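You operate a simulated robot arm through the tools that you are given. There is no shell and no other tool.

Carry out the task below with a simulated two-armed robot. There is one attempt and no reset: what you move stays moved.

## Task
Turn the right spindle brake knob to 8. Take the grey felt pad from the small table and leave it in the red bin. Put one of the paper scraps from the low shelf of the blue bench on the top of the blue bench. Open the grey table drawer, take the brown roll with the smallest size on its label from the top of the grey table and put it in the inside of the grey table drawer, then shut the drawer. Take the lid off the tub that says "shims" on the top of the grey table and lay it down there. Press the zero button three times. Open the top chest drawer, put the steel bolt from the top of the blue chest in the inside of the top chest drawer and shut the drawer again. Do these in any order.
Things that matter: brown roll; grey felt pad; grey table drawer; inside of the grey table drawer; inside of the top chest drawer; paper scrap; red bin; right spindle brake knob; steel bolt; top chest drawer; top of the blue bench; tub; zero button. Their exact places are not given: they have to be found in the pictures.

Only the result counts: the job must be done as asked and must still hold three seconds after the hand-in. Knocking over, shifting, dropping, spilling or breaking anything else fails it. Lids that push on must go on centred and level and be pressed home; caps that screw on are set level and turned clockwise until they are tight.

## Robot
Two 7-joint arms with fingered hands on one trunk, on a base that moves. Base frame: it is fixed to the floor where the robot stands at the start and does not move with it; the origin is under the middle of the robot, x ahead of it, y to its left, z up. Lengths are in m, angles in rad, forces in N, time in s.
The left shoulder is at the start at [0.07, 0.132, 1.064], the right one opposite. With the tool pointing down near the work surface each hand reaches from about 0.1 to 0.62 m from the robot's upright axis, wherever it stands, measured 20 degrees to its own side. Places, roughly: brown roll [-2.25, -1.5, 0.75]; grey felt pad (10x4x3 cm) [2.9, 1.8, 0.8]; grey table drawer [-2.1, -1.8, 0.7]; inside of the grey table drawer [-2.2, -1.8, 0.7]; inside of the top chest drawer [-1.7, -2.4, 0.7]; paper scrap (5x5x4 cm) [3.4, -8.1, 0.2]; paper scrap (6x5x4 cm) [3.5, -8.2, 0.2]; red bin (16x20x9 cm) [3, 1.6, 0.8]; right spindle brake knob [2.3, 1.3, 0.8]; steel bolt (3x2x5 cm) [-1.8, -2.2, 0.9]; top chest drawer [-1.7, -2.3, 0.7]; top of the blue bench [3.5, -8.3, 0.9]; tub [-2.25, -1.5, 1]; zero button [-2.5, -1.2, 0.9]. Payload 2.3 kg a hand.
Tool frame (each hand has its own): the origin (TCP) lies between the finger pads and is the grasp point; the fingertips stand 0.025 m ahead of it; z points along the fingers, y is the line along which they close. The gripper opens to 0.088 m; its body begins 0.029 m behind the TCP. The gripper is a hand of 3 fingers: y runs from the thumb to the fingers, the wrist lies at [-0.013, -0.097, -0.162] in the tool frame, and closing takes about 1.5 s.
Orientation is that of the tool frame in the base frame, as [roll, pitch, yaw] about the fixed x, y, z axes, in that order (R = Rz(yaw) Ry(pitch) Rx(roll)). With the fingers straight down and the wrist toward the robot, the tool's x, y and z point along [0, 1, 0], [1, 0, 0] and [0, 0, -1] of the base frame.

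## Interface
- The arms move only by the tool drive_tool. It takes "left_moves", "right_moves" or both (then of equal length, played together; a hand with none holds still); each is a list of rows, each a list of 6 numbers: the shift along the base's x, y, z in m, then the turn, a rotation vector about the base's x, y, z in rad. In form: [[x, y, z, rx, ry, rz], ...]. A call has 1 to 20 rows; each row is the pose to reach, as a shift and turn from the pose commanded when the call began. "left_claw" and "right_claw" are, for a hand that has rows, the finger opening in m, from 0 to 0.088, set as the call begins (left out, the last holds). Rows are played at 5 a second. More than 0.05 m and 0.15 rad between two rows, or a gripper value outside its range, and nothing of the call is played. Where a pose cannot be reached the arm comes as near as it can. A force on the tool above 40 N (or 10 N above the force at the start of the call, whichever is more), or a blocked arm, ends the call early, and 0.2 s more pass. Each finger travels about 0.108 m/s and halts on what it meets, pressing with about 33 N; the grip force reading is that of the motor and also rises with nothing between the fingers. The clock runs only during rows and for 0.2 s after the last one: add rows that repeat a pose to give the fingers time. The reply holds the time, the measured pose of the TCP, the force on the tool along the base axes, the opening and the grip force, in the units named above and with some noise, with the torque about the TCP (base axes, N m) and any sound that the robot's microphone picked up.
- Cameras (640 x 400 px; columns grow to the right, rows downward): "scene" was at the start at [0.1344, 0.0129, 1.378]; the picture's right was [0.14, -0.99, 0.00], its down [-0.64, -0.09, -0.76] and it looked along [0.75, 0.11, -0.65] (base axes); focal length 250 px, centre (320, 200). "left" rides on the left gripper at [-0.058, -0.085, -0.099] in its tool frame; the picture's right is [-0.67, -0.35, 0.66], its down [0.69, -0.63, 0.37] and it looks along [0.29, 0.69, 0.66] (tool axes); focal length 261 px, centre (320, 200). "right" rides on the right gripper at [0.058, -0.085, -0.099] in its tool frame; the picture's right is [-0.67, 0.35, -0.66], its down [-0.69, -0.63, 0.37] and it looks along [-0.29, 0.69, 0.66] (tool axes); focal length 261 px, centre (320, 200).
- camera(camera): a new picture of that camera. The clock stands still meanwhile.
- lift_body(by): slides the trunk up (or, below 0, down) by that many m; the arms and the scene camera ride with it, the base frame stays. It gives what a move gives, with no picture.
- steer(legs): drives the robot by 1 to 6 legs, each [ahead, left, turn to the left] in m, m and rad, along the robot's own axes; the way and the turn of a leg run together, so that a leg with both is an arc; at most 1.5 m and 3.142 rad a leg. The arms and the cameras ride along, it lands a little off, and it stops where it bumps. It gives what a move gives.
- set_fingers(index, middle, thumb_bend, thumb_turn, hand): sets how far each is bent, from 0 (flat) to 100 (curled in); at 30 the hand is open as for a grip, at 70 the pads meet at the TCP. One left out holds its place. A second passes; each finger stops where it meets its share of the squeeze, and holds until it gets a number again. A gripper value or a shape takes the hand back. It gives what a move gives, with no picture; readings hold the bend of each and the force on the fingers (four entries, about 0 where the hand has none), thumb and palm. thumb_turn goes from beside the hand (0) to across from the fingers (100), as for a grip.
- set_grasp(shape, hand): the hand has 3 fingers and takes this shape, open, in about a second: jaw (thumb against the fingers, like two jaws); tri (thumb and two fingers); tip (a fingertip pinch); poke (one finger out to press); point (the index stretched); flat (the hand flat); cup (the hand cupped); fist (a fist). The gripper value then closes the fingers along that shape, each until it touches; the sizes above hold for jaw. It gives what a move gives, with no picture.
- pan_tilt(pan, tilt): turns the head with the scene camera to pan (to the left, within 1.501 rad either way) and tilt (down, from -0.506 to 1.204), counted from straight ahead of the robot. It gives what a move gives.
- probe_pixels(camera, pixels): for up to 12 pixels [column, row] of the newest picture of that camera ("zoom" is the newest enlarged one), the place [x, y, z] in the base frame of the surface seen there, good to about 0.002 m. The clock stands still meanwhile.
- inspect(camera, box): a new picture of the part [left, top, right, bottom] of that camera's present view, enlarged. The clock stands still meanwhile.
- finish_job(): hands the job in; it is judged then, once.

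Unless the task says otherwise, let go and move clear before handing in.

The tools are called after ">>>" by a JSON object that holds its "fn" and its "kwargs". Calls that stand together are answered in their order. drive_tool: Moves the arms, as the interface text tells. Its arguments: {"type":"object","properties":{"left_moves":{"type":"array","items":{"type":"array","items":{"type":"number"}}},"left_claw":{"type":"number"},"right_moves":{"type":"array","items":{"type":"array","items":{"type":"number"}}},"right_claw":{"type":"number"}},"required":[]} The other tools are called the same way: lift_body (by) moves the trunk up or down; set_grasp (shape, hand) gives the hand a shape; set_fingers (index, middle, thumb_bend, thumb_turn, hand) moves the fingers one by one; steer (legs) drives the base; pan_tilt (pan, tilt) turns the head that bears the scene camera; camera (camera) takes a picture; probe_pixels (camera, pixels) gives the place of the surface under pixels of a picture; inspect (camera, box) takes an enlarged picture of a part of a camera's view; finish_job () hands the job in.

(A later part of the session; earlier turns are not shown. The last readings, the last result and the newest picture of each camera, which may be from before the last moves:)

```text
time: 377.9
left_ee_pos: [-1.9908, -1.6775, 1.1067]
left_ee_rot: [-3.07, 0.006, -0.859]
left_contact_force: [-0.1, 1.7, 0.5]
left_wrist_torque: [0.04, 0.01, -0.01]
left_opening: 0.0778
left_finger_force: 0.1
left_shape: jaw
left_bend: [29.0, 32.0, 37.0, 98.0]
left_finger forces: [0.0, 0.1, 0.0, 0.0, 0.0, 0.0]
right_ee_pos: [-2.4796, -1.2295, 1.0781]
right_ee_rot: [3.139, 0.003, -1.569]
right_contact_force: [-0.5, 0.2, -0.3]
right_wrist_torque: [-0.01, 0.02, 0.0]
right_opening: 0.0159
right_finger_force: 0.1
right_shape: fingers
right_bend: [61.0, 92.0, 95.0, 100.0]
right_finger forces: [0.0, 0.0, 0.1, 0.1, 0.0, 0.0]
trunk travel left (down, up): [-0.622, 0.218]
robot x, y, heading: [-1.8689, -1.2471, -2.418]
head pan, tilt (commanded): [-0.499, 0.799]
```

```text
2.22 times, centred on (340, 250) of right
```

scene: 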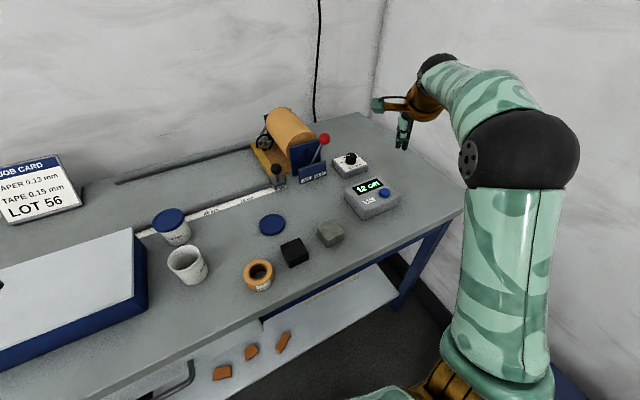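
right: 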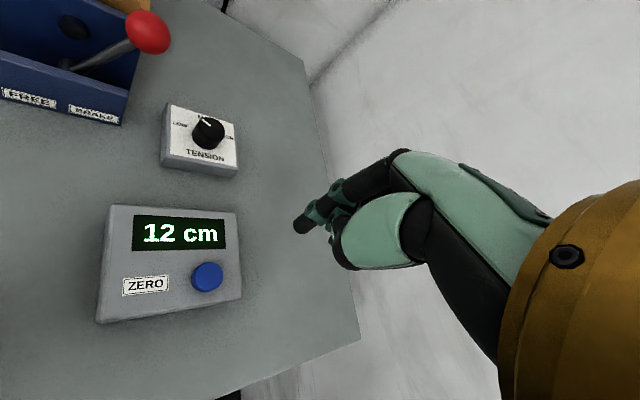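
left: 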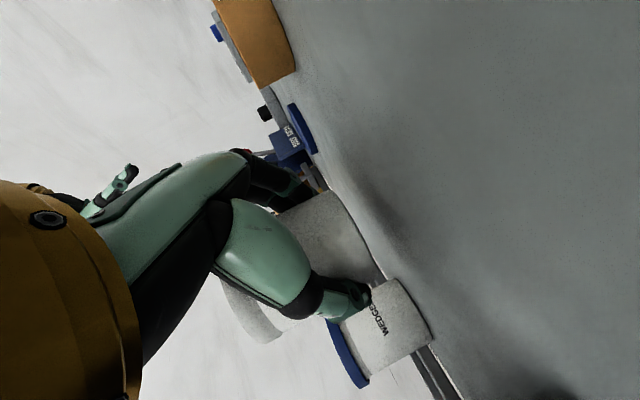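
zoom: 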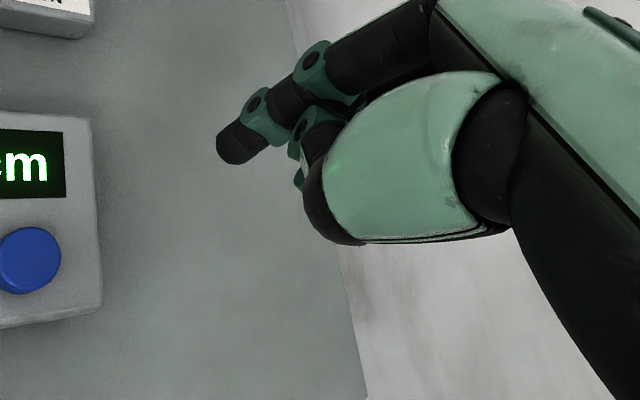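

Only the index protrudes now. I probe its tip position.

>>> {"fn": "probe_pixels", "kwargs": {"camera": "right", "pixels": [[300, 227], [297, 229], [303, 222], [305, 230], [310, 222]]}}

>>> {"fn": "inspect", "kwargs": {"camera": "scene", "box": [380, 90, 444, 160]}}

>>> {"fn": "probe_pixels", "kwargs": {"camera": "zoom", "pixels": [[200, 330], [220, 340], [230, 320], [215, 300], [240, 345]]}}

```text
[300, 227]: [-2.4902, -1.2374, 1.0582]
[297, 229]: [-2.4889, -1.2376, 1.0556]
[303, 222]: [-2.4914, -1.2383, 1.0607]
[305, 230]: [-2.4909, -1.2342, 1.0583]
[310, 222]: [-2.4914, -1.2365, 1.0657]
```

```text
5.71 times, centred on (412, 125) of scene
```

zoom: 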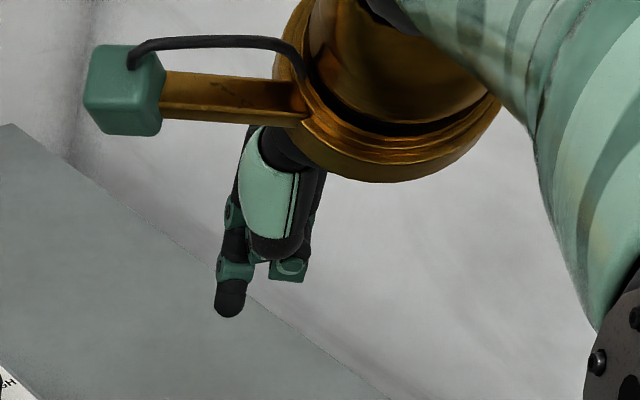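

```text
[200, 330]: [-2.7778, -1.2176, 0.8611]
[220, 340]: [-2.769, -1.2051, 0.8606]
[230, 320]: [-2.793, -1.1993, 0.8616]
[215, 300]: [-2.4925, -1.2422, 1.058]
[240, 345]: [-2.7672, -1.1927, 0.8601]
```

The index tip sits at about [−2.492,−1.236,1.053]. I align it over the button and descend to about 1 cm above.

>>> {"fn": "drive_tool", "kwargs": {"right_moves": [[0.0065, 0, -0.03, 0, 0, 0], [0.0065, 0, -0.07, 0, 0, 0], [0.0065, 0, -0.105, 0, 0, 0], [0.0065, 0, -0.13, 0, 0, 0], [0.0065, 0, -0.13, 0, 0, 0]]}}

>>> {"fn": "camera", "kwargs": {"camera": "right"}}

>>> {"fn": "inspect", "kwargs": {"camera": "scene", "box": [340, 150, 436, 220]}}

```text
time: 379.1
left_ee_pos: [-1.9913, -1.6774, 1.108]
left_ee_rot: [-3.07, 0.006, -0.861]
left_contact_force: [0.8, -0.4, 0.1]
left_wrist_torque: [0.02, 0.0, -0.01]
left_opening: 0.0779
left_finger_force: 0.1
left_shape: jaw
left_bend: [29.0, 32.0, 37.0, 98.0]
left_finger forces: [0.1, 0.0, 0.1, 0.0, 0.0, 0.0]
right_ee_pos: [-2.4738, -1.2318, 0.9496]
right_ee_rot: [3.139, 0.001, -1.569]
right_contact_force: [0.6, 0.3, -0.5]
right_wrist_torque: [-0.02, 0.0, -0.02]
right_opening: 0.016
right_finger_force: 0.0
right_shape: fingers
right_bend: [61.0, 93.0, 95.0, 100.0]
right_finger forces: [0.0, 0.0, 0.0, 0.0, 0.0, 0.1]
trunk travel left (down, up): [-0.622, 0.218]
robot x, y, heading: [-1.8703, -1.2431, -2.418]
head pan, tilt (commanded): [-0.499, 0.799]
```

```text
taken
```

right: 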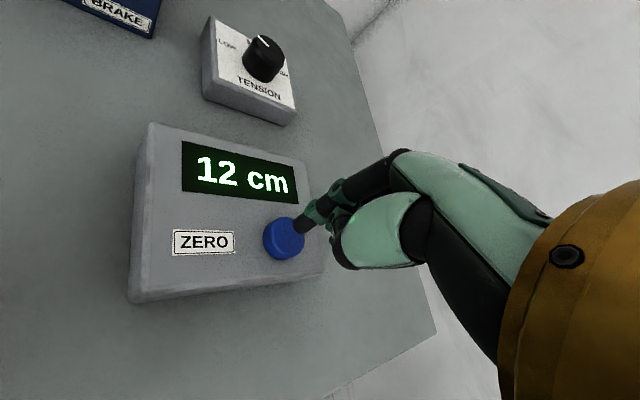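

```text
5.71 times, centred on (388, 185) of scene
```

zoom: 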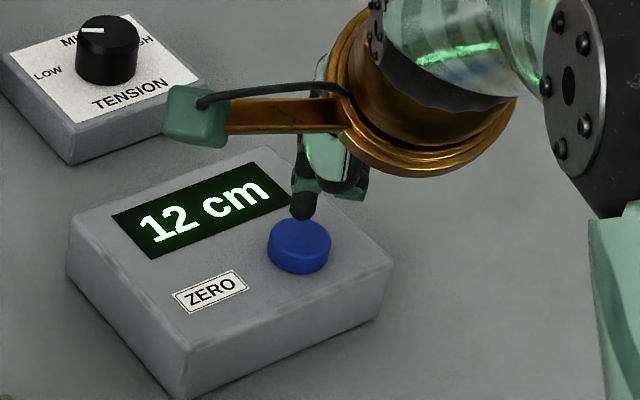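

The tip is ~1.4 cm above the button. First press: down to 6 mm of travel, holding to read force and sound.

>>> {"fn": "drive_tool", "kwargs": {"right_moves": [[0, 0, -0.008, 0, 0, 0], [0, 0, -0.013, 0, 0, 0], [0, 0, -0.017, 0, 0, 0], [0, 0, -0.02, 0, 0, 0]]}}

>>> {"fn": "camera", "kwargs": {"camera": "right"}}

```text
time: 380.1
left_ee_pos: [-1.9879, -1.6785, 1.1072]
left_ee_rot: [-3.071, 0.006, -0.86]
left_contact_force: [0.0, -0.6, -0.8]
left_wrist_torque: [0.01, -0.01, -0.02]
left_opening: 0.0778
left_finger_force: 0.1
left_shape: jaw
left_bend: [29.0, 32.0, 37.0, 98.0]
left_finger forces: [0.0, 0.0, 0.0, 0.1, 0.0, 0.0]
right_ee_pos: [-2.4738, -1.2289, 0.9314]
right_ee_rot: [3.135, 0.001, -1.57]
right_contact_force: [-2.7, -0.3, 12.7]
right_wrist_torque: [-0.07, 0.28, -0.01]
right_opening: 0.0164
right_finger_force: 6.1
right_shape: fingers
right_bend: [60.0, 93.0, 95.0, 100.0]
right_finger forces: [12.3, 0.1, 0.0, 0.1, 0.0, 0.0]
trunk travel left (down, up): [-0.622, 0.218]
robot x, y, heading: [-1.8657, -1.2448, -2.413]
head pan, tilt (commanded): [-0.499, 0.799]
heard: click
```

```text
taken
```

right: 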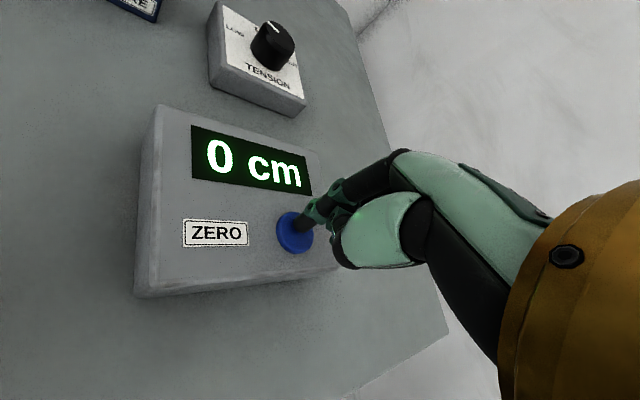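

Click – the display went to "0 cm". Releasing fully (2 cm up).

>>> {"fn": "drive_tool", "kwargs": {"right_moves": [[0, 0, 0.008, 0, 0, 0], [0, 0, 0.016, 0, 0, 0], [0, 0, 0.02, 0, 0, 0], [0, 0, 0.02, 0, 0, 0]]}}

>>> {"fn": "drive_tool", "kwargs": {"right_moves": [[0, 0, -0.008, 0, 0, 0], [0, 0, -0.013, 0, 0, 0], [0, 0, -0.017, 0, 0, 0], [0, 0, -0.02, 0, 0, 0]]}}

```text
time: 381.1
left_ee_pos: [-1.9916, -1.6777, 1.1069]
left_ee_rot: [-3.07, 0.005, -0.861]
left_contact_force: [-1.2, -0.2, -0.2]
left_wrist_torque: [0.0, 0.01, 0.0]
left_opening: 0.0778
left_finger_force: 0.0
left_shape: jaw
left_bend: [29.0, 32.0, 37.0, 98.0]
left_finger forces: [0.0, 0.0, 0.0, 0.0, 0.1, 0.0]
right_ee_pos: [-2.4757, -1.2299, 0.9489]
right_ee_rot: [3.141, 0.001, -1.568]
right_contact_force: [-0.2, 0.8, -0.1]
right_wrist_torque: [0.01, -0.01, -0.01]
right_opening: 0.0165
right_finger_force: 0.1
right_shape: fingers
right_bend: [60.0, 94.0, 95.0, 100.0]
right_finger forces: [0.1, 0.1, 0.0, 0.0, 0.0, 0.0]
trunk travel left (down, up): [-0.622, 0.218]
robot x, y, heading: [-1.8712, -1.2445, -2.414]
head pan, tilt (commanded): [-0.499, 0.799]
```

```text
time: 382.1
left_ee_pos: [-1.9871, -1.6766, 1.1081]
left_ee_rot: [-3.076, 0.007, -0.86]
left_contact_force: [0.5, 0.2, -1.0]
left_wrist_torque: [-0.01, 0.01, 0.0]
left_opening: 0.0779
left_finger_force: 0.0
left_shape: jaw
left_bend: [29.0, 32.0, 37.0, 98.0]
left_finger forces: [0.1, 0.0, 0.0, 0.0, 0.0, 0.1]
right_ee_pos: [-2.4727, -1.2306, 0.9317]
right_ee_rot: [3.133, -0.001, -1.569]
right_contact_force: [-1.5, 1.6, 14.4]
right_wrist_torque: [-0.04, 0.33, -0.04]
right_opening: 0.0159
right_finger_force: 7.1
right_shape: fingers
right_bend: [59.0, 94.0, 95.0, 100.0]
right_finger forces: [14.6, 0.0, 0.1, 0.1, 0.0, 0.0]
trunk travel left (down, up): [-0.622, 0.218]
robot x, y, heading: [-1.8657, -1.2406, -2.415]
head pan, tilt (commanded): [-0.499, 0.799]
heard: click
```

Second click heard. Releasing and pressing the third time.

>>> {"fn": "drive_tool", "kwargs": {"right_moves": [[0, 0, 0.008, 0, 0, 0], [0, 0, 0.016, 0, 0, 0], [0, 0, 0.02, 0, 0, 0], [0, 0, 0.02, 0, 0, 0]]}}

>>> {"fn": "drive_tool", "kwargs": {"right_moves": [[0, 0, -0.008, 0, 0, 0], [0, 0, -0.013, 0, 0, 0], [0, 0, -0.017, 0, 0, 0], [0, 0, -0.02, 0, 0, 0]]}}

```text
time: 383.1
left_ee_pos: [-1.9915, -1.6765, 1.1071]
left_ee_rot: [-3.07, 0.006, -0.859]
left_contact_force: [-0.6, 0.3, 0.6]
left_wrist_torque: [-0.05, 0.0, 0.01]
left_opening: 0.0781
left_finger_force: 0.1
left_shape: jaw
left_bend: [29.0, 32.0, 37.0, 98.0]
left_finger forces: [0.0, 0.1, 0.1, 0.0, 0.0, 0.0]
right_ee_pos: [-2.4736, -1.231, 0.9484]
right_ee_rot: [3.141, 0.003, -1.57]
right_contact_force: [-0.6, -0.3, -0.5]
right_wrist_torque: [-0.01, -0.02, -0.02]
right_opening: 0.0159
right_finger_force: 0.1
right_shape: fingers
right_bend: [58.0, 94.0, 95.0, 100.0]
right_finger forces: [0.0, 0.0, 0.0, 0.0, 0.1, 0.0]
trunk travel left (down, up): [-0.622, 0.218]
robot x, y, heading: [-1.8686, -1.2412, -2.415]
head pan, tilt (commanded): [-0.499, 0.799]
```

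```text
time: 384.1
left_ee_pos: [-1.9875, -1.6781, 1.1075]
left_ee_rot: [-3.074, 0.007, -0.86]
left_contact_force: [-0.7, -0.1, -0.1]
left_wrist_torque: [-0.04, 0.01, 0.01]
left_opening: 0.0782
left_finger_force: 0.1
left_shape: jaw
left_bend: [29.0, 32.0, 37.0, 98.0]
left_finger forces: [0.1, 0.0, 0.0, 0.0, 0.0, 0.0]
right_ee_pos: [-2.4726, -1.2311, 0.9318]
right_ee_rot: [3.134, -0.001, -1.569]
right_contact_force: [-2.5, 1.7, 13.1]
right_wrist_torque: [-0.04, 0.39, -0.06]
right_opening: 0.0158
right_finger_force: 7.3
right_shape: fingers
right_bend: [57.0, 95.0, 95.0, 100.0]
right_finger forces: [14.0, 0.1, 0.1, 0.0, 0.1, 0.0]
trunk travel left (down, up): [-0.622, 0.218]
robot x, y, heading: [-1.8674, -1.246, -2.415]
head pan, tilt (commanded): [-0.499, 0.799]
heard: click
```

Third click – three presses done. I raise the right hand and bring it back to its carrying pose.

>>> {"fn": "drive_tool", "kwargs": {"right_moves": [[0, 0, 0.02, 0, 0, 0], [0, 0, 0.06, 0, 0, 0], [0, 0, 0.1, 0, 0, 0], [0, 0, 0.14, 0, 0, 0], [0.02, -0.019, 0.15, 0, 0, 0.08], [0.045, -0.042, 0.15, 0, 0, 0.18], [0.07, -0.065, 0.15, 0, 0, 0.28], [0.095, -0.088, 0.15, 0, 0, 0.38], [0.12, -0.111, 0.15, 0, 0, 0.48], [0.145, -0.134, 0.15, 0, 0, 0.58], [0.178, -0.165, 0.15, 0, 0, 0.7], [0.178, -0.165, 0.15, 0, 0, 0.7]], "right_claw": 0.08}}

>>> {"fn": "set_grasp", "kwargs": {"hand": "right", "shape": "jaw"}}

>>> {"fn": "camera", "kwargs": {"camera": "scene"}}

>>> {"fn": "inspect", "kwargs": {"camera": "scene", "box": [340, 150, 436, 220]}}

```text
time: 386.7
left_ee_pos: [-1.9919, -1.6773, 1.1073]
left_ee_rot: [-3.069, 0.003, -0.861]
left_contact_force: [0.1, 0.6, -0.5]
left_wrist_torque: [-0.01, 0.0, 0.02]
left_opening: 0.078
left_finger_force: 0.0
left_shape: jaw
left_bend: [29.0, 32.0, 37.0, 98.0]
left_finger forces: [0.1, 0.1, 0.1, 0.0, 0.0, 0.0]
right_ee_pos: [-2.2984, -1.394, 1.0765]
right_ee_rot: [-3.141, -0.002, -0.867]
right_contact_force: [-0.4, 0.0, 0.0]
right_wrist_torque: [-0.01, 0.01, 0.01]
right_opening: 0.0001
right_finger_force: 0.0
right_shape: poke
right_bend: [70.0, 70.0, 100.0, 100.0]
right_finger forces: [0.0, 0.0, 0.1, 0.0, 0.0, 0.0]
trunk travel left (down, up): [-0.622, 0.218]
robot x, y, heading: [-1.8662, -1.2439, -2.413]
head pan, tilt (commanded): [-0.499, 0.799]
```

```text
time: 387.6
left_ee_pos: [-1.991, -1.6774, 1.1062]
left_ee_rot: [-3.07, 0.005, -0.862]
left_contact_force: [0.0, -0.9, 0.5]
left_wrist_torque: [0.02, 0.0, -0.04]
left_opening: 0.0779
left_finger_force: 0.1
left_shape: jaw
left_bend: [29.0, 32.0, 37.0, 98.0]
left_finger forces: [0.1, 0.0, 0.0, 0.0, 0.0, 0.0]
right_ee_pos: [-2.2967, -1.3942, 1.0768]
right_ee_rot: [-3.141, 0.0, -0.869]
right_contact_force: [0.3, 0.3, 0.3]
right_wrist_torque: [0.02, 0.02, -0.01]
right_opening: 0.0879
right_finger_force: 0.0
right_shape: jaw
right_bend: [30.0, 30.0, 30.0, 98.0]
right_finger forces: [0.1, 0.0, 0.0, 0.0, 0.1, 0.1]
trunk travel left (down, up): [-0.622, 0.218]
robot x, y, heading: [-1.864, -1.2425, -2.419]
head pan, tilt (commanded): [-0.499, 0.799]
```

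```text
taken
```

scene: 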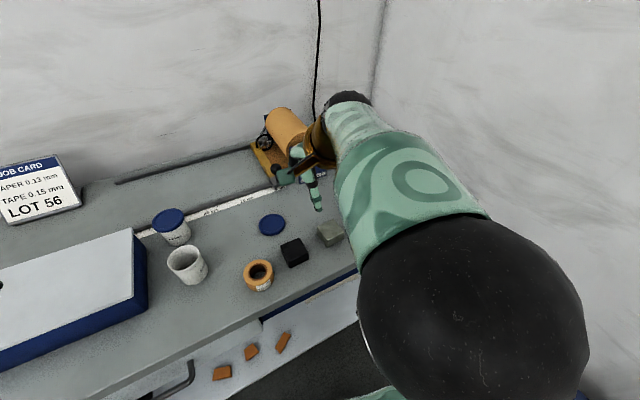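

```text
5.71 times, centred on (388, 185) of scene
```

zoom: 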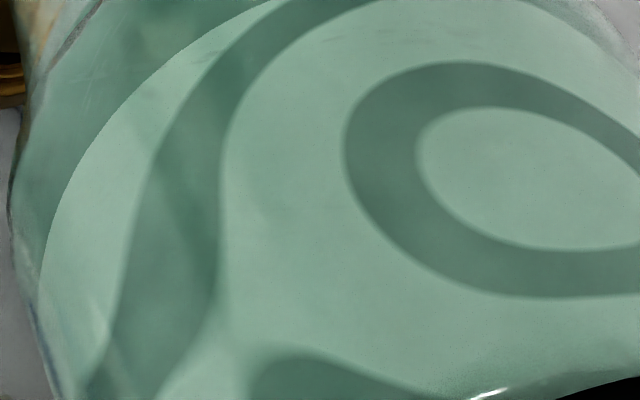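

The grey-table jobs are complete. Now for the far blue bench: I slide left away from the cabinet corner, back out, and look toward the far end of the hall.

>>> {"fn": "steer", "kwargs": {"legs": [[-0.1, 0, 0], [0, 0.45, 0], [-0.95, 0, 0]]}}

>>> {"fn": "pan_tilt", "kwargs": {"pan": 0.0, "tilt": 0.55}}

>>> {"fn": "camera", "kwargs": {"camera": "scene"}}

>>> {"fn": "inspect", "kwargs": {"camera": "scene", "box": [200, 100, 450, 256]}}

```text
time: 395.6
left_ee_pos: [-0.8985, -1.3147, 1.1079]
left_ee_rot: [-3.069, 0.005, -0.842]
left_contact_force: [0.0, -0.2, 0.2]
left_wrist_torque: [-0.02, 0.02, 0.0]
left_opening: 0.0779
left_finger_force: 0.1
left_shape: jaw
left_bend: [29.0, 32.0, 37.0, 98.0]
left_finger forces: [0.0, 0.0, 0.0, 0.0, 0.0, 0.0]
right_ee_pos: [-1.2101, -1.037, 1.0776]
right_ee_rot: [-3.141, -0.001, -0.851]
right_contact_force: [1.4, -0.9, -0.7]
right_wrist_torque: [0.01, 0.0, 0.03]
right_opening: 0.088
right_finger_force: 0.0
right_shape: jaw
right_bend: [30.0, 30.0, 30.0, 98.0]
right_finger forces: [0.0, 0.0, 0.0, 0.1, 0.0, 0.0]
trunk travel left (down, up): [-0.622, 0.218]
robot x, y, heading: [-0.7868, -0.8799, -2.401]
head pan, tilt (commanded): [-0.499, 0.799]
```

```text
time: 396.6
left_ee_pos: [-0.8985, -1.3145, 1.1083]
left_ee_rot: [-3.069, 0.006, -0.841]
left_contact_force: [0.3, -1.1, -0.3]
left_wrist_torque: [0.0, -0.02, -0.03]
left_opening: 0.0782
left_finger_force: 0.0
left_shape: jaw
left_bend: [29.0, 32.0, 37.0, 98.0]
left_finger forces: [0.0, 0.1, 0.0, 0.0, 0.0, 0.0]
right_ee_pos: [-1.2116, -1.0375, 1.0773]
right_ee_rot: [3.14, 0.0, -0.851]
right_contact_force: [0.4, 0.5, 0.6]
right_wrist_torque: [-0.01, -0.02, -0.02]
right_opening: 0.0878
right_finger_force: 0.1
right_shape: jaw
right_bend: [30.0, 30.0, 30.0, 98.0]
right_finger forces: [0.0, 0.0, 0.0, 0.0, 0.0, 0.1]
trunk travel left (down, up): [-0.622, 0.218]
robot x, y, heading: [-0.789, -0.8773, -2.401]
head pan, tilt (commanded): [0.0, 0.55]
```

```text
taken
```

scene: 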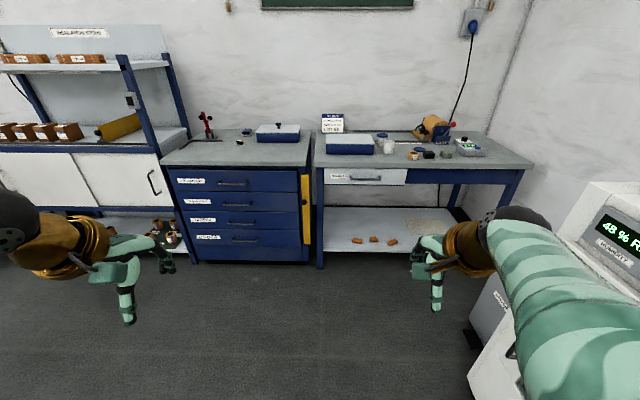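

```text
2.56 times, centred on (325, 178) of scene
```

zoom: 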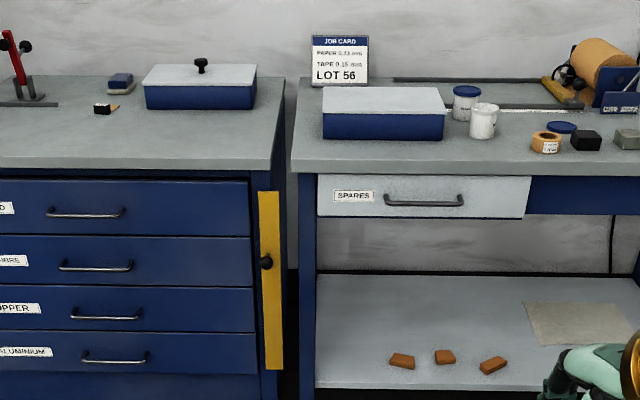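

Both drawers are shut, the tub is open and the lid lies beside it. I look toward the far end of the hall to plan the way.

>>> {"fn": "pan_tilt", "kwargs": {"pan": 1.3, "tilt": 0.35}}

>>> {"fn": "camera", "kwargs": {"camera": "scene"}}

>>> {"fn": "probe_pixels", "kwargs": {"camera": "scene", "pixels": [[320, 250], [250, 220], [400, 230], [200, 200], [320, 180], [450, 250], [150, 220], [500, 260], [280, 170], [350, 165]]}}

```text
time: 398.1
left_ee_pos: [-0.8991, -1.3145, 1.1072]
left_ee_rot: [-3.07, 0.004, -0.842]
left_contact_force: [0.1, 0.5, 0.4]
left_wrist_torque: [0.02, 0.01, 0.02]
left_opening: 0.078
left_finger_force: 0.0
left_shape: jaw
left_bend: [29.0, 32.0, 37.0, 98.0]
left_finger forces: [0.1, 0.1, 0.0, 0.0, 0.0, 0.0]
right_ee_pos: [-1.2104, -1.0374, 1.0759]
right_ee_rot: [-3.141, 0.0, -0.85]
right_contact_force: [0.6, 0.0, -0.4]
right_wrist_torque: [0.0, 0.01, 0.0]
right_opening: 0.0879
right_finger_force: 0.1
right_shape: jaw
right_bend: [30.0, 30.0, 30.0, 98.0]
right_finger forces: [0.0, 0.1, 0.0, 0.0, 0.1, 0.0]
trunk travel left (down, up): [-0.622, 0.218]
robot x, y, heading: [-0.7812, -0.8787, -2.399]
head pan, tilt (commanded): [1.3, 0.351]
```

```text
taken
```

scene: 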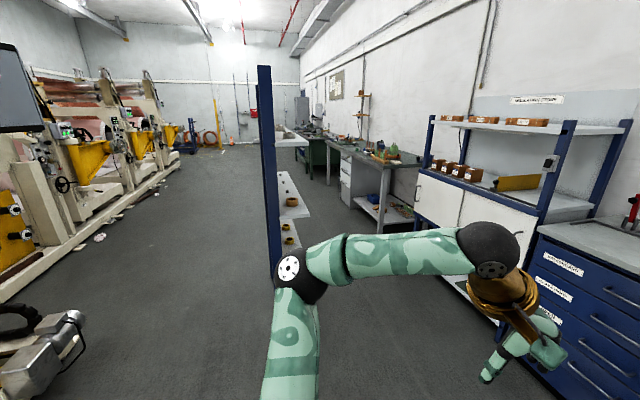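

```text
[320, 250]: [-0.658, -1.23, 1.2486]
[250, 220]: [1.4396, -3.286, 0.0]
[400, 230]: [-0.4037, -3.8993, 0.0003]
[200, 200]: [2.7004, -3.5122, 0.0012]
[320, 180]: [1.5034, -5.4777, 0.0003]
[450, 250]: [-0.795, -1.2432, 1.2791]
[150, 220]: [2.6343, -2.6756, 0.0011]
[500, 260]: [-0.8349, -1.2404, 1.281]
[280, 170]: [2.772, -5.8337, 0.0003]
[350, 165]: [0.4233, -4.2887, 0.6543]
```

The corridor left of the screen is open. I check the grey box at the lower left (px 50,350) before choosing the first leg.

>>> {"fn": "probe_pixels", "kwargs": {"camera": "scene", "pixels": [[60, 345], [80, 320], [30, 385], [75, 350], [268, 270], [262, 75], [100, 237], [60, 255], [20, 290], [130, 190]]}}

```text
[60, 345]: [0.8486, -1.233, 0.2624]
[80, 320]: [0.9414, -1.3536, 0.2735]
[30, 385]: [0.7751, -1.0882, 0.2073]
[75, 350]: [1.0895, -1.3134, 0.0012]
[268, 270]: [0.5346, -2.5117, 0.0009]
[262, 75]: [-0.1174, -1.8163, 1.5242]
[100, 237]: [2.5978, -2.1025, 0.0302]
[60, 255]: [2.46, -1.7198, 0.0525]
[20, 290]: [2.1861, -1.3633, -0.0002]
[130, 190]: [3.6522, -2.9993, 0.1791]
```

The box stands at [0.85,−1.23] and the screen post at [−0.14,−1.84]; I'll pass midway between them. Turning left 1.9 rad and driving 1.3 m.

>>> {"fn": "steer", "kwargs": {"legs": [[0, 0, 1.9], [1.3, 0, 0]]}}

>>> {"fn": "pan_tilt", "kwargs": {"pan": -0.5, "tilt": 0.45}}

>>> {"fn": "camera", "kwargs": {"camera": "scene"}}

```text
time: 409.1
left_ee_pos: [0.8023, -1.4183, 1.108]
left_ee_rot: [-3.07, 0.005, 1.078]
left_contact_force: [-0.6, -0.4, -0.3]
left_wrist_torque: [-0.03, -0.01, 0.04]
left_opening: 0.0779
left_finger_force: 0.1
left_shape: jaw
left_bend: [29.0, 32.0, 37.0, 98.0]
left_finger forces: [0.0, 0.0, 0.0, 0.0, 0.0, 0.0]
right_ee_pos: [0.6489, -1.8073, 1.0775]
right_ee_rot: [3.142, 0.001, 1.07]
right_contact_force: [0.7, 0.2, 0.1]
right_wrist_torque: [0.02, 0.0, 0.03]
right_opening: 0.0877
right_finger_force: 0.0
right_shape: jaw
right_bend: [30.0, 30.0, 30.0, 98.0]
right_finger forces: [0.0, 0.0, 0.1, 0.0, 0.0, 0.1]
trunk travel left (down, up): [-0.622, 0.218]
robot x, y, heading: [0.3553, -1.4596, -0.475]
head pan, tilt (commanded): [1.3, 0.351]
```

```text
time: 410.9
left_ee_pos: [0.8022, -1.4189, 1.1079]
left_ee_rot: [-3.069, 0.006, 1.08]
left_contact_force: [0.0, -0.8, 0.4]
left_wrist_torque: [-0.01, 0.01, 0.02]
left_opening: 0.0779
left_finger_force: 0.0
left_shape: jaw
left_bend: [29.0, 32.0, 37.0, 98.0]
left_finger forces: [0.1, 0.0, 0.0, 0.1, 0.1, 0.0]
right_ee_pos: [0.6481, -1.8075, 1.0782]
right_ee_rot: [-3.142, 0.0, 1.068]
right_contact_force: [0.9, 0.0, -0.1]
right_wrist_torque: [0.0, 0.0, 0.01]
right_opening: 0.0879
right_finger_force: 0.0
right_shape: jaw
right_bend: [30.0, 30.0, 30.0, 98.0]
right_finger forces: [0.1, 0.1, 0.0, 0.0, 0.1, 0.0]
trunk travel left (down, up): [-0.622, 0.218]
robot x, y, heading: [0.3535, -1.4614, -0.478]
head pan, tilt (commanded): [-0.499, 0.45]
```

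```text
taken
```

scene: 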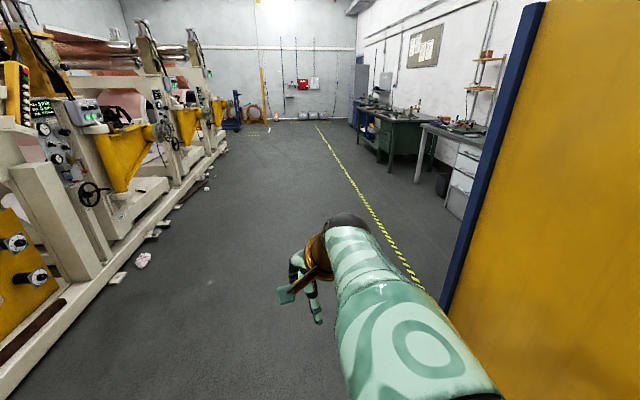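

The corridor lies straight ahead; a blue bench shows near the far wall (px 365,110). Zooming on it.

>>> {"fn": "inspect", "kwargs": {"camera": "scene", "box": [220, 70, 420, 195]}}

>>> {"fn": "probe_pixels", "kwargs": {"camera": "scene", "pixels": [[368, 130], [362, 115], [355, 125], [385, 160], [315, 130], [300, 150], [210, 165], [145, 270], [360, 160], [345, 190], [230, 230], [415, 180]]}}

```text
3.20 times, centred on (320, 132) of scene
```

zoom: 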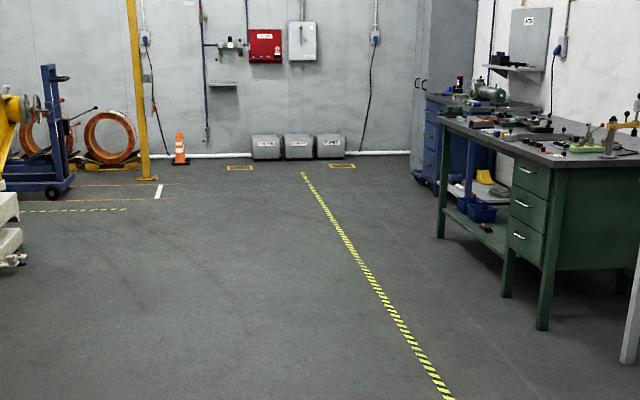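

```text
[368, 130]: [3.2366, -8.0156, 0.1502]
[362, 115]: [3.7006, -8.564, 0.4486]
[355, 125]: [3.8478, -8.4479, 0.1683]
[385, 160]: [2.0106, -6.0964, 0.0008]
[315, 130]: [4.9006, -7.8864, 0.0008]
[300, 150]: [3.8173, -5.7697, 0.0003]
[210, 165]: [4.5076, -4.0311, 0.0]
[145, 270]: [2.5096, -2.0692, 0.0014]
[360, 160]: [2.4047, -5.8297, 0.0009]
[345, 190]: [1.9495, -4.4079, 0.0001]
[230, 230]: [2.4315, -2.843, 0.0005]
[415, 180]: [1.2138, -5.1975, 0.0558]
```

The blue bench stands at about [3.4,−8.05…], beyond the green bench along the right wall. I drive down the corridor in legs, keeping clear of the screen's far post.

>>> {"fn": "steer", "kwargs": {"legs": [[0, 0, -0.374], [0.98, 0, 0], [0, 0, -0.15], [1.5, 0, 0]]}}

>>> {"fn": "pan_tilt", "kwargs": {"pan": 0.0, "tilt": 0.4}}

>>> {"fn": "camera", "kwargs": {"camera": "scene"}}

```text
time: 424.8
left_ee_pos: [2.1914, -3.6802, 1.1067]
left_ee_rot: [-3.071, 0.004, 0.541]
left_contact_force: [-0.5, -0.4, 0.7]
left_wrist_torque: [0.0, 0.01, -0.01]
left_opening: 0.0779
left_finger_force: 0.1
left_shape: jaw
left_bend: [29.0, 32.0, 37.0, 98.0]
left_finger forces: [0.0, 0.0, 0.0, 0.0, 0.0, 0.1]
right_ee_pos: [1.8601, -3.9345, 1.0764]
right_ee_rot: [3.141, 0.001, 0.533]
right_contact_force: [-0.3, -0.1, -0.1]
right_wrist_torque: [0.01, 0.02, 0.01]
right_opening: 0.0882
right_finger_force: 0.0
right_shape: jaw
right_bend: [30.0, 30.0, 30.0, 98.0]
right_finger forces: [0.0, 0.0, 0.0, 0.1, 0.0, 0.0]
trunk travel left (down, up): [-0.622, 0.218]
robot x, y, heading: [1.7854, -3.4845, -1.013]
head pan, tilt (commanded): [-0.499, 0.45]
```

```text
time: 425.8
left_ee_pos: [2.1912, -3.6792, 1.1081]
left_ee_rot: [-3.07, 0.005, 0.542]
left_contact_force: [0.2, -0.1, 0.5]
left_wrist_torque: [0.01, 0.01, 0.02]
left_opening: 0.078
left_finger_force: 0.1
left_shape: jaw
left_bend: [29.0, 32.0, 37.0, 98.0]
left_finger forces: [0.1, 0.1, 0.0, 0.0, 0.0, 0.0]
right_ee_pos: [1.8598, -3.9336, 1.0758]
right_ee_rot: [-3.141, 0.0, 0.532]
right_contact_force: [0.0, 0.2, -0.2]
right_wrist_torque: [0.03, -0.01, 0.03]
right_opening: 0.0879
right_finger_force: 0.1
right_shape: jaw
right_bend: [30.0, 30.0, 30.0, 98.0]
right_finger forces: [0.1, 0.0, 0.0, 0.0, 0.1, 0.0]
trunk travel left (down, up): [-0.622, 0.218]
robot x, y, heading: [1.7842, -3.4814, -1.013]
head pan, tilt (commanded): [0.0, 0.4]
```

```text
taken
```

scene: 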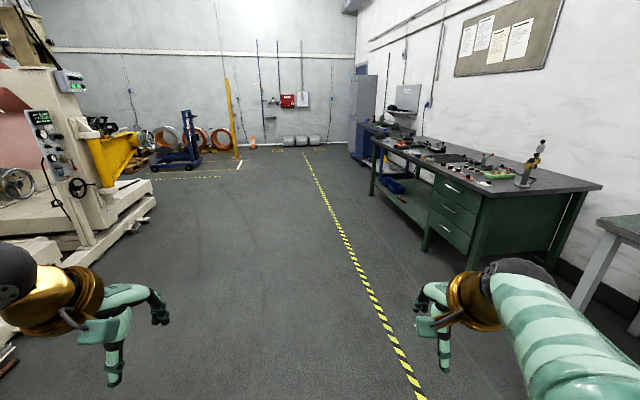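

The way ahead is free. Driving 3 m further along the corridor.

>>> {"fn": "steer", "kwargs": {"legs": [[1.5, 0, 0], [1.4, 0, 0]]}}

>>> {"fn": "pan_tilt", "kwargs": {"pan": -0.4, "tilt": 0.5}}

>>> {"fn": "camera", "kwargs": {"camera": "scene"}}

>>> {"fn": "inspect", "kwargs": {"camera": "scene", "box": [220, 60, 420, 260]}}

```text
time: 439.7
left_ee_pos: [3.7769, -6.0823, 1.1073]
left_ee_rot: [-3.069, 0.007, 0.578]
left_contact_force: [0.0, -0.5, -0.9]
left_wrist_torque: [0.0, 0.02, 0.01]
left_opening: 0.0778
left_finger_force: 0.1
left_shape: jaw
left_bend: [29.0, 32.0, 37.0, 98.0]
left_finger forces: [0.0, 0.0, 0.1, 0.0, 0.0, 0.0]
right_ee_pos: [3.4546, -6.3489, 1.0774]
right_ee_rot: [-3.141, -0.001, 0.568]
right_contact_force: [-0.8, 0.3, -0.3]
right_wrist_torque: [0.01, 0.0, 0.0]
right_opening: 0.088
right_finger_force: 0.1
right_shape: jaw
right_bend: [30.0, 30.0, 30.0, 98.0]
right_finger forces: [0.0, 0.1, 0.0, 0.0, 0.1, 0.0]
trunk travel left (down, up): [-0.622, 0.218]
robot x, y, heading: [3.3618, -5.9017, -0.976]
head pan, tilt (commanded): [0.0, 0.4]
```

```text
time: 440.6
left_ee_pos: [3.7749, -6.0826, 1.1075]
left_ee_rot: [-3.069, 0.007, 0.58]
left_contact_force: [0.4, 0.2, 0.3]
left_wrist_torque: [0.03, 0.0, -0.02]
left_opening: 0.0776
left_finger_force: 0.0
left_shape: jaw
left_bend: [29.0, 32.0, 37.0, 98.0]
left_finger forces: [0.1, 0.0, 0.0, 0.0, 0.0, 0.1]
right_ee_pos: [3.4544, -6.3494, 1.0778]
right_ee_rot: [3.141, -0.001, 0.57]
right_contact_force: [0.1, 0.1, -0.2]
right_wrist_torque: [-0.01, 0.02, 0.0]
right_opening: 0.0881
right_finger_force: 0.1
right_shape: jaw
right_bend: [30.0, 30.0, 30.0, 98.0]
right_finger forces: [0.0, 0.0, 0.0, 0.0, 0.0, 0.1]
trunk travel left (down, up): [-0.622, 0.218]
robot x, y, heading: [3.3625, -5.8985, -0.975]
head pan, tilt (commanded): [-0.4, 0.499]
```

```text
taken
```

scene: 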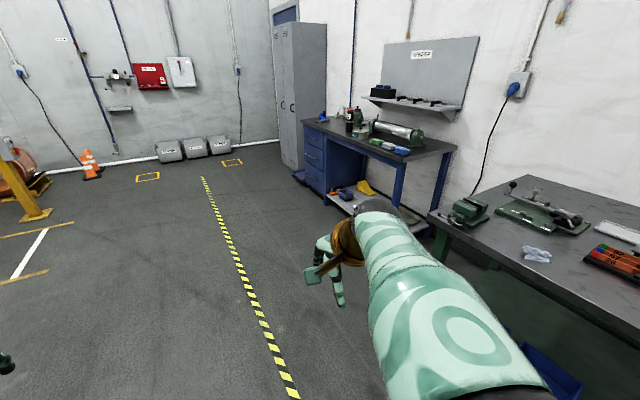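

```text
2.00 times, centred on (320, 160) of scene
```

zoom: 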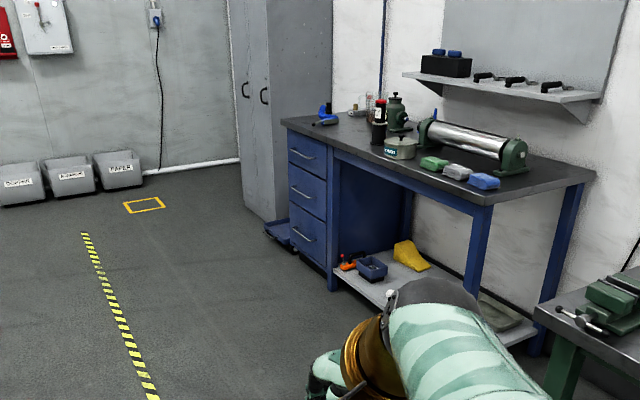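

The blue bench with its low shelf is in view. I probe its edges to plan the approach.

>>> {"fn": "probe_pixels", "kwargs": {"camera": "zoom", "pixels": [[283, 125], [490, 200], [593, 180], [333, 285], [390, 260], [340, 280], [475, 300], [372, 265], [410, 255], [520, 340], [355, 262], [255, 215]]}}

>>> {"fn": "inspect", "kwargs": {"camera": "scene", "box": [310, 170, 400, 226]}}

```text
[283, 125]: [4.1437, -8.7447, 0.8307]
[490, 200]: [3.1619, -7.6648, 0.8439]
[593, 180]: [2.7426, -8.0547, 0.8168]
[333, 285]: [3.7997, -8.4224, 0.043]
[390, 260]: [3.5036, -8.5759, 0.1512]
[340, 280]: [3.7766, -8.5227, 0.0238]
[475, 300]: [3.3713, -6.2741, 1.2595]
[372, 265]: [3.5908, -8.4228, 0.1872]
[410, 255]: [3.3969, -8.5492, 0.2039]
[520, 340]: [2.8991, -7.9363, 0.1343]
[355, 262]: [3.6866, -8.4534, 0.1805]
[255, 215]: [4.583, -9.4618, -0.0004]
```

```text
7.11 times, centred on (355, 198) of scene
```

zoom: 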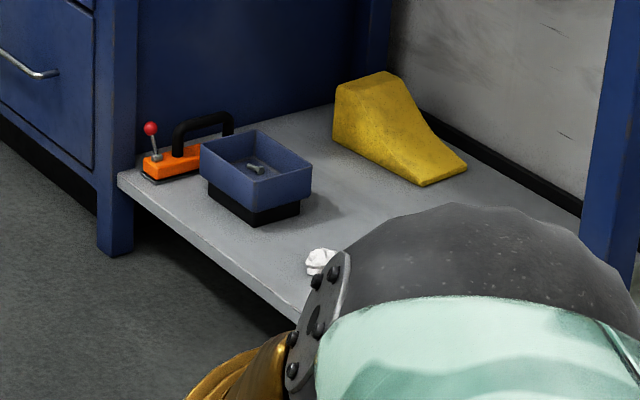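

Bench front edge lies at g≈2.68, its shelf at z≈0.15 with scraps about 0.1 m behind the front. I drive to stand before it (u≈−8.45, g≈2.1) and turn to face it.

>>> {"fn": "steer", "kwargs": {"legs": [[0, 0, -0.27], [1.45, 0, 0], [0.45, 0, 0], [0, 0, -1.16]]}}

>>> {"fn": "pan_tilt", "kwargs": {"pan": 0.0, "tilt": 0.75}}

>>> {"fn": "camera", "kwargs": {"camera": "scene"}}

```text
time: 453.8
left_ee_pos: [3.8354, -8.1008, 1.1061]
left_ee_rot: [-3.07, 0.005, -0.858]
left_contact_force: [0.2, 0.0, 0.5]
left_wrist_torque: [0.03, 0.02, 0.03]
left_opening: 0.0779
left_finger_force: 0.0
left_shape: jaw
left_bend: [29.0, 32.0, 37.0, 98.0]
left_finger forces: [0.0, 0.1, 0.1, 0.0, 0.0, 0.0]
right_ee_pos: [3.5298, -7.8168, 1.0771]
right_ee_rot: [-3.14, 0.001, -0.867]
right_contact_force: [0.0, 0.4, 0.4]
right_wrist_torque: [0.0, -0.02, -0.04]
right_opening: 0.0881
right_finger_force: 0.1
right_shape: jaw
right_bend: [30.0, 30.0, 30.0, 98.0]
right_finger forces: [0.0, 0.1, 0.1, 0.0, 0.0, 0.1]
trunk travel left (down, up): [-0.622, 0.218]
robot x, y, heading: [3.9577, -7.6681, -2.413]
head pan, tilt (commanded): [-0.4, 0.499]
```

```text
time: 454.6
left_ee_pos: [3.8366, -8.1005, 1.1066]
left_ee_rot: [-3.071, 0.004, -0.859]
left_contact_force: [1.1, 1.0, 0.1]
left_wrist_torque: [0.01, 0.01, -0.01]
left_opening: 0.0779
left_finger_force: 0.1
left_shape: jaw
left_bend: [29.0, 32.0, 37.0, 98.0]
left_finger forces: [0.0, 0.0, 0.0, 0.0, 0.1, 0.0]
right_ee_pos: [3.529, -7.8166, 1.0765]
right_ee_rot: [-3.141, 0.001, -0.868]
right_contact_force: [1.3, 0.8, -0.6]
right_wrist_torque: [0.01, -0.04, -0.01]
right_opening: 0.0879
right_finger_force: 0.0
right_shape: jaw
right_bend: [30.0, 30.0, 30.0, 98.0]
right_finger forces: [0.0, 0.0, 0.0, 0.0, 0.1, 0.0]
trunk travel left (down, up): [-0.622, 0.218]
robot x, y, heading: [3.9581, -7.6687, -2.412]
head pan, tilt (commanded): [0.0, 0.75]
```

```text
taken
```

scene: 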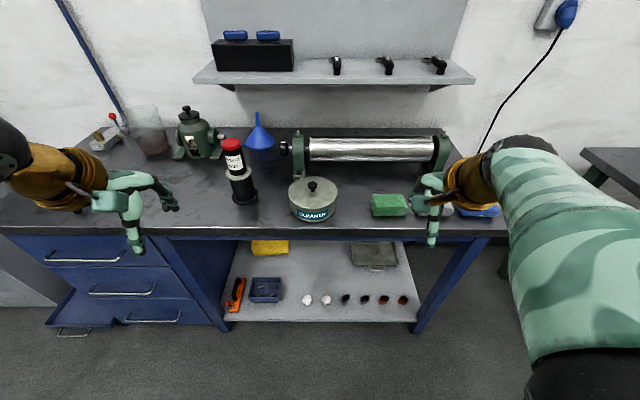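

I stand before the bench; two white scraps lie on the low shelf (px 306,300 and 325,299). Zooming in.

>>> {"fn": "inspect", "kwargs": {"camera": "scene", "box": [220, 260, 420, 330]}}

>>> {"fn": "probe_pixels", "kwargs": {"camera": "scene", "pixels": [[306, 299], [325, 298], [345, 299], [320, 322], [316, 310], [330, 240], [200, 225], [195, 205], [180, 190], [350, 225], [352, 205], [320, 232]]}}

```text
3.20 times, centred on (320, 295) of scene
```

zoom: 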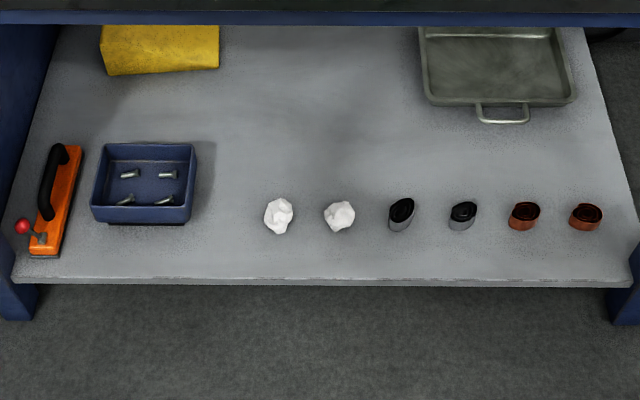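

```text
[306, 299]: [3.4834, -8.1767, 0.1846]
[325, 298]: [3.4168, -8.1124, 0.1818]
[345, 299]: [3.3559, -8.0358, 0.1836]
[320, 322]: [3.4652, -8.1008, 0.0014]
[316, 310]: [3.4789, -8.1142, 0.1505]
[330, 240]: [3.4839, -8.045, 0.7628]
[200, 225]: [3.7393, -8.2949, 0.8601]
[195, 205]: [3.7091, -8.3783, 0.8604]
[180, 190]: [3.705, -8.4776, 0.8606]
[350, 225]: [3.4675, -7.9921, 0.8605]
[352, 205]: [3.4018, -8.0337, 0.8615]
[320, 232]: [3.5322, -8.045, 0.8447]
```

The left scrap at [3.483,−8.177] (shelf z≈0.15) has the most room. I lower the trunk 0.6 m, then check the view before moving in.

>>> {"fn": "lift_body", "kwargs": {"by": -0.6}}

>>> {"fn": "pan_tilt", "kwargs": {"pan": 0.0, "tilt": 0.7}}

>>> {"fn": "camera", "kwargs": {"camera": "scene"}}

```text
refused: -0.6 is not a number from -0.4 to 0.4
```

```text
time: 455.3
left_ee_pos: [3.836, -8.101, 1.107]
left_ee_rot: [-3.068, 0.005, -0.857]
left_contact_force: [0.5, 0.0, -0.4]
left_wrist_torque: [0.01, -0.01, 0.03]
left_opening: 0.0777
left_finger_force: 0.0
left_shape: jaw
left_bend: [29.0, 32.0, 37.0, 98.0]
left_finger forces: [0.0, 0.0, 0.1, 0.0, 0.0, 0.1]
right_ee_pos: [3.5284, -7.8167, 1.0769]
right_ee_rot: [3.141, 0.001, -0.867]
right_contact_force: [0.1, 0.4, 0.1]
right_wrist_torque: [0.03, -0.01, -0.01]
right_opening: 0.088
right_finger_force: 0.2
right_shape: jaw
right_bend: [30.0, 30.0, 30.0, 98.0]
right_finger forces: [0.1, 0.1, 0.0, 0.0, 0.0, 0.0]
trunk travel left (down, up): [-0.622, 0.218]
robot x, y, heading: [3.9585, -7.6647, -2.416]
head pan, tilt (commanded): [0.0, 0.7]
```

```text
taken
```

scene: 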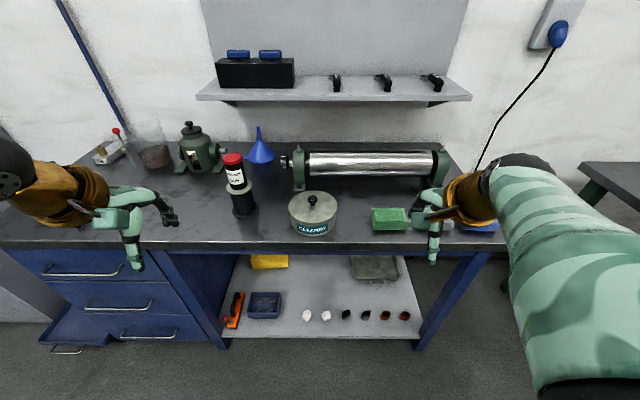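

>>> {"fn": "lift_body", "kwargs": {"by": -0.4}}

>>> {"fn": "lift_body", "kwargs": {"by": -0.2}}

>>> {"fn": "camera", "kwargs": {"camera": "scene"}}

>>> {"fn": "camera", "kwargs": {"camera": "left"}}

```text
time: 459.1
left_ee_pos: [3.8357, -8.099, 0.7069]
left_ee_rot: [-3.071, 0.005, -0.858]
left_contact_force: [0.2, 0.1, -0.1]
left_wrist_torque: [-0.01, -0.02, -0.01]
left_opening: 0.078
left_finger_force: 0.0
left_shape: jaw
left_bend: [29.0, 32.0, 37.0, 98.0]
left_finger forces: [0.0, 0.1, 0.0, 0.1, 0.0, 0.0]
right_ee_pos: [3.5294, -7.8166, 0.6764]
right_ee_rot: [-3.141, 0.001, -0.869]
right_contact_force: [1.1, 0.3, -0.1]
right_wrist_torque: [0.04, 0.0, 0.05]
right_opening: 0.0878
right_finger_force: 0.0
right_shape: jaw
right_bend: [30.0, 30.0, 30.0, 98.0]
right_finger forces: [0.0, 0.1, 0.0, 0.0, 0.0, 0.0]
trunk travel left (down, up): [-0.222, 0.618]
robot x, y, heading: [3.9585, -7.6678, -2.413]
head pan, tilt (commanded): [0.0, 0.7]
```

```text
time: 461.3
left_ee_pos: [3.8359, -8.1005, 0.5073]
left_ee_rot: [-3.069, 0.005, -0.858]
left_contact_force: [0.6, 0.0, 0.0]
left_wrist_torque: [0.02, -0.02, -0.01]
left_opening: 0.0779
left_finger_force: 0.1
left_shape: jaw
left_bend: [29.0, 32.0, 37.0, 98.0]
left_finger forces: [0.0, 0.1, 0.0, 0.1, 0.0, 0.0]
right_ee_pos: [3.5286, -7.817, 0.4769]
right_ee_rot: [3.14, 0.0, -0.867]
right_contact_force: [1.2, -0.2, 0.5]
right_wrist_torque: [-0.01, -0.01, -0.02]
right_opening: 0.0881
right_finger_force: 0.1
right_shape: jaw
right_bend: [30.0, 30.0, 30.0, 98.0]
right_finger forces: [0.0, 0.0, 0.0, 0.0, 0.0, 0.0]
trunk travel left (down, up): [-0.022, 0.818]
robot x, y, heading: [3.9608, -7.6656, -2.416]
head pan, tilt (commanded): [0.0, 0.7]
```

```text
taken
```

scene: 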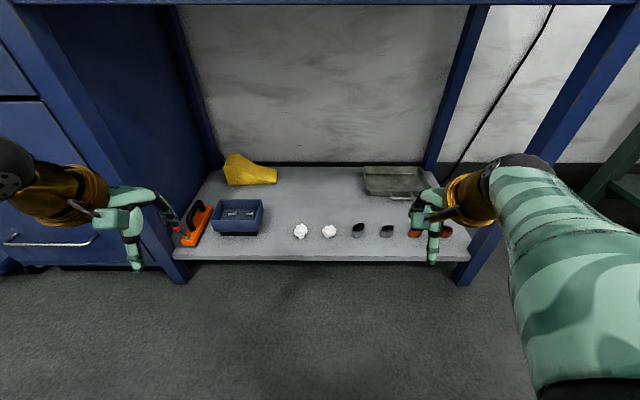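

```text
taken
```

left: 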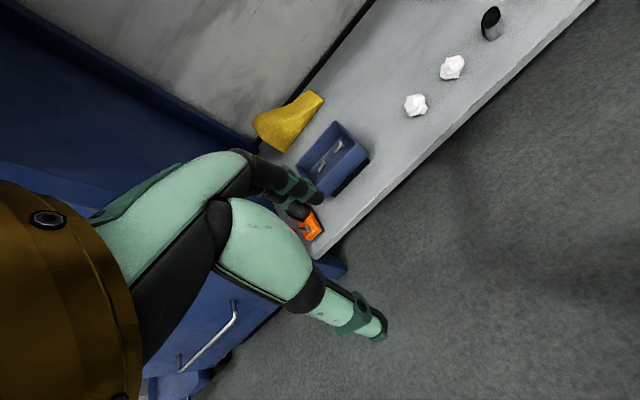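

The scraps are clearly visible under the bench. I move the base 0.15 m forward and bring the left hand over the left scrap.

>>> {"fn": "steer", "kwargs": {"legs": [[0.15, 0, 0]]}}

>>> {"fn": "camera", "kwargs": {"camera": "scene"}}

>>> {"fn": "inspect", "kwargs": {"camera": "scene", "box": [250, 190, 410, 290]}}

>>> {"fn": "probe_pixels", "kwargs": {"camera": "zoom", "pixels": [[200, 200], [185, 200], [215, 200], [200, 185], [300, 200], [200, 240], [200, 150], [100, 180]]}}

```text
time: 462.6
left_ee_pos: [3.7237, -8.2008, 0.508]
left_ee_rot: [-3.072, 0.005, -0.857]
left_contact_force: [-0.2, 0.1, -0.5]
left_wrist_torque: [-0.01, 0.01, 0.01]
left_opening: 0.0778
left_finger_force: 0.0
left_shape: jaw
left_bend: [29.0, 32.0, 37.0, 98.0]
left_finger forces: [0.0, 0.1, 0.1, 0.0, 0.0, 0.0]
right_ee_pos: [3.4149, -7.9181, 0.4776]
right_ee_rot: [-3.141, 0.0, -0.868]
right_contact_force: [0.3, 0.3, 0.2]
right_wrist_torque: [0.02, 0.0, 0.02]
right_opening: 0.088
right_finger_force: 0.1
right_shape: jaw
right_bend: [30.0, 30.0, 30.0, 98.0]
right_finger forces: [0.0, 0.0, 0.1, 0.1, 0.0, 0.1]
trunk travel left (down, up): [-0.022, 0.818]
robot x, y, heading: [3.8446, -7.7677, -2.418]
head pan, tilt (commanded): [0.0, 0.7]
```

```text
taken
```

scene: 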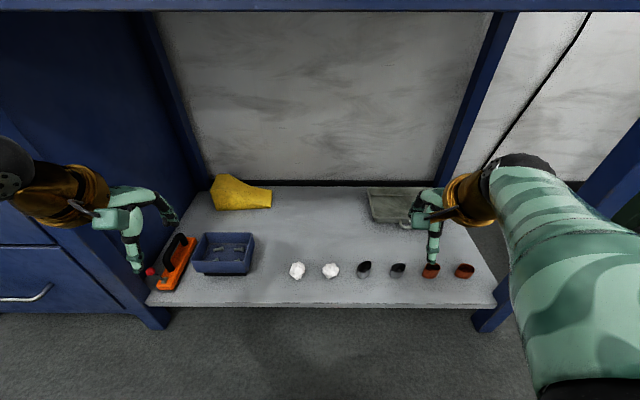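

```text
4.00 times, centred on (330, 240) of scene
```

zoom: 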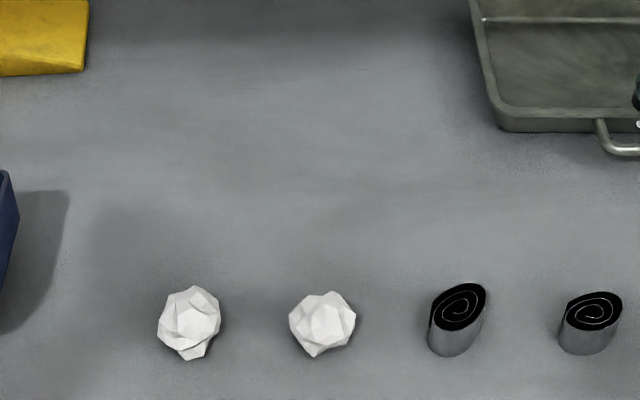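

```text
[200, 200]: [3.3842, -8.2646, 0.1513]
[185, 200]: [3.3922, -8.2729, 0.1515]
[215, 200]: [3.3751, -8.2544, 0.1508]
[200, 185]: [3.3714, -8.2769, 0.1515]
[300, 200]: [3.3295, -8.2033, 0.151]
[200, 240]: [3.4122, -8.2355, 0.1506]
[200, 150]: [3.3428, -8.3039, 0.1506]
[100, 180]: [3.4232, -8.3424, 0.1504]
```

>>> {"fn": "probe_pixels", "kwargs": {"camera": "zoom", "pixels": [[190, 320], [165, 325], [215, 320], [190, 295], [190, 350], [322, 322]]}}

```text
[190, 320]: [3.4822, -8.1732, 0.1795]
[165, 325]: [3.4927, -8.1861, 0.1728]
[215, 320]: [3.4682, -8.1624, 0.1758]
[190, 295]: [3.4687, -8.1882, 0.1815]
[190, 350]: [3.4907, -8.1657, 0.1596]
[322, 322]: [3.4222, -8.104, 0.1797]
```

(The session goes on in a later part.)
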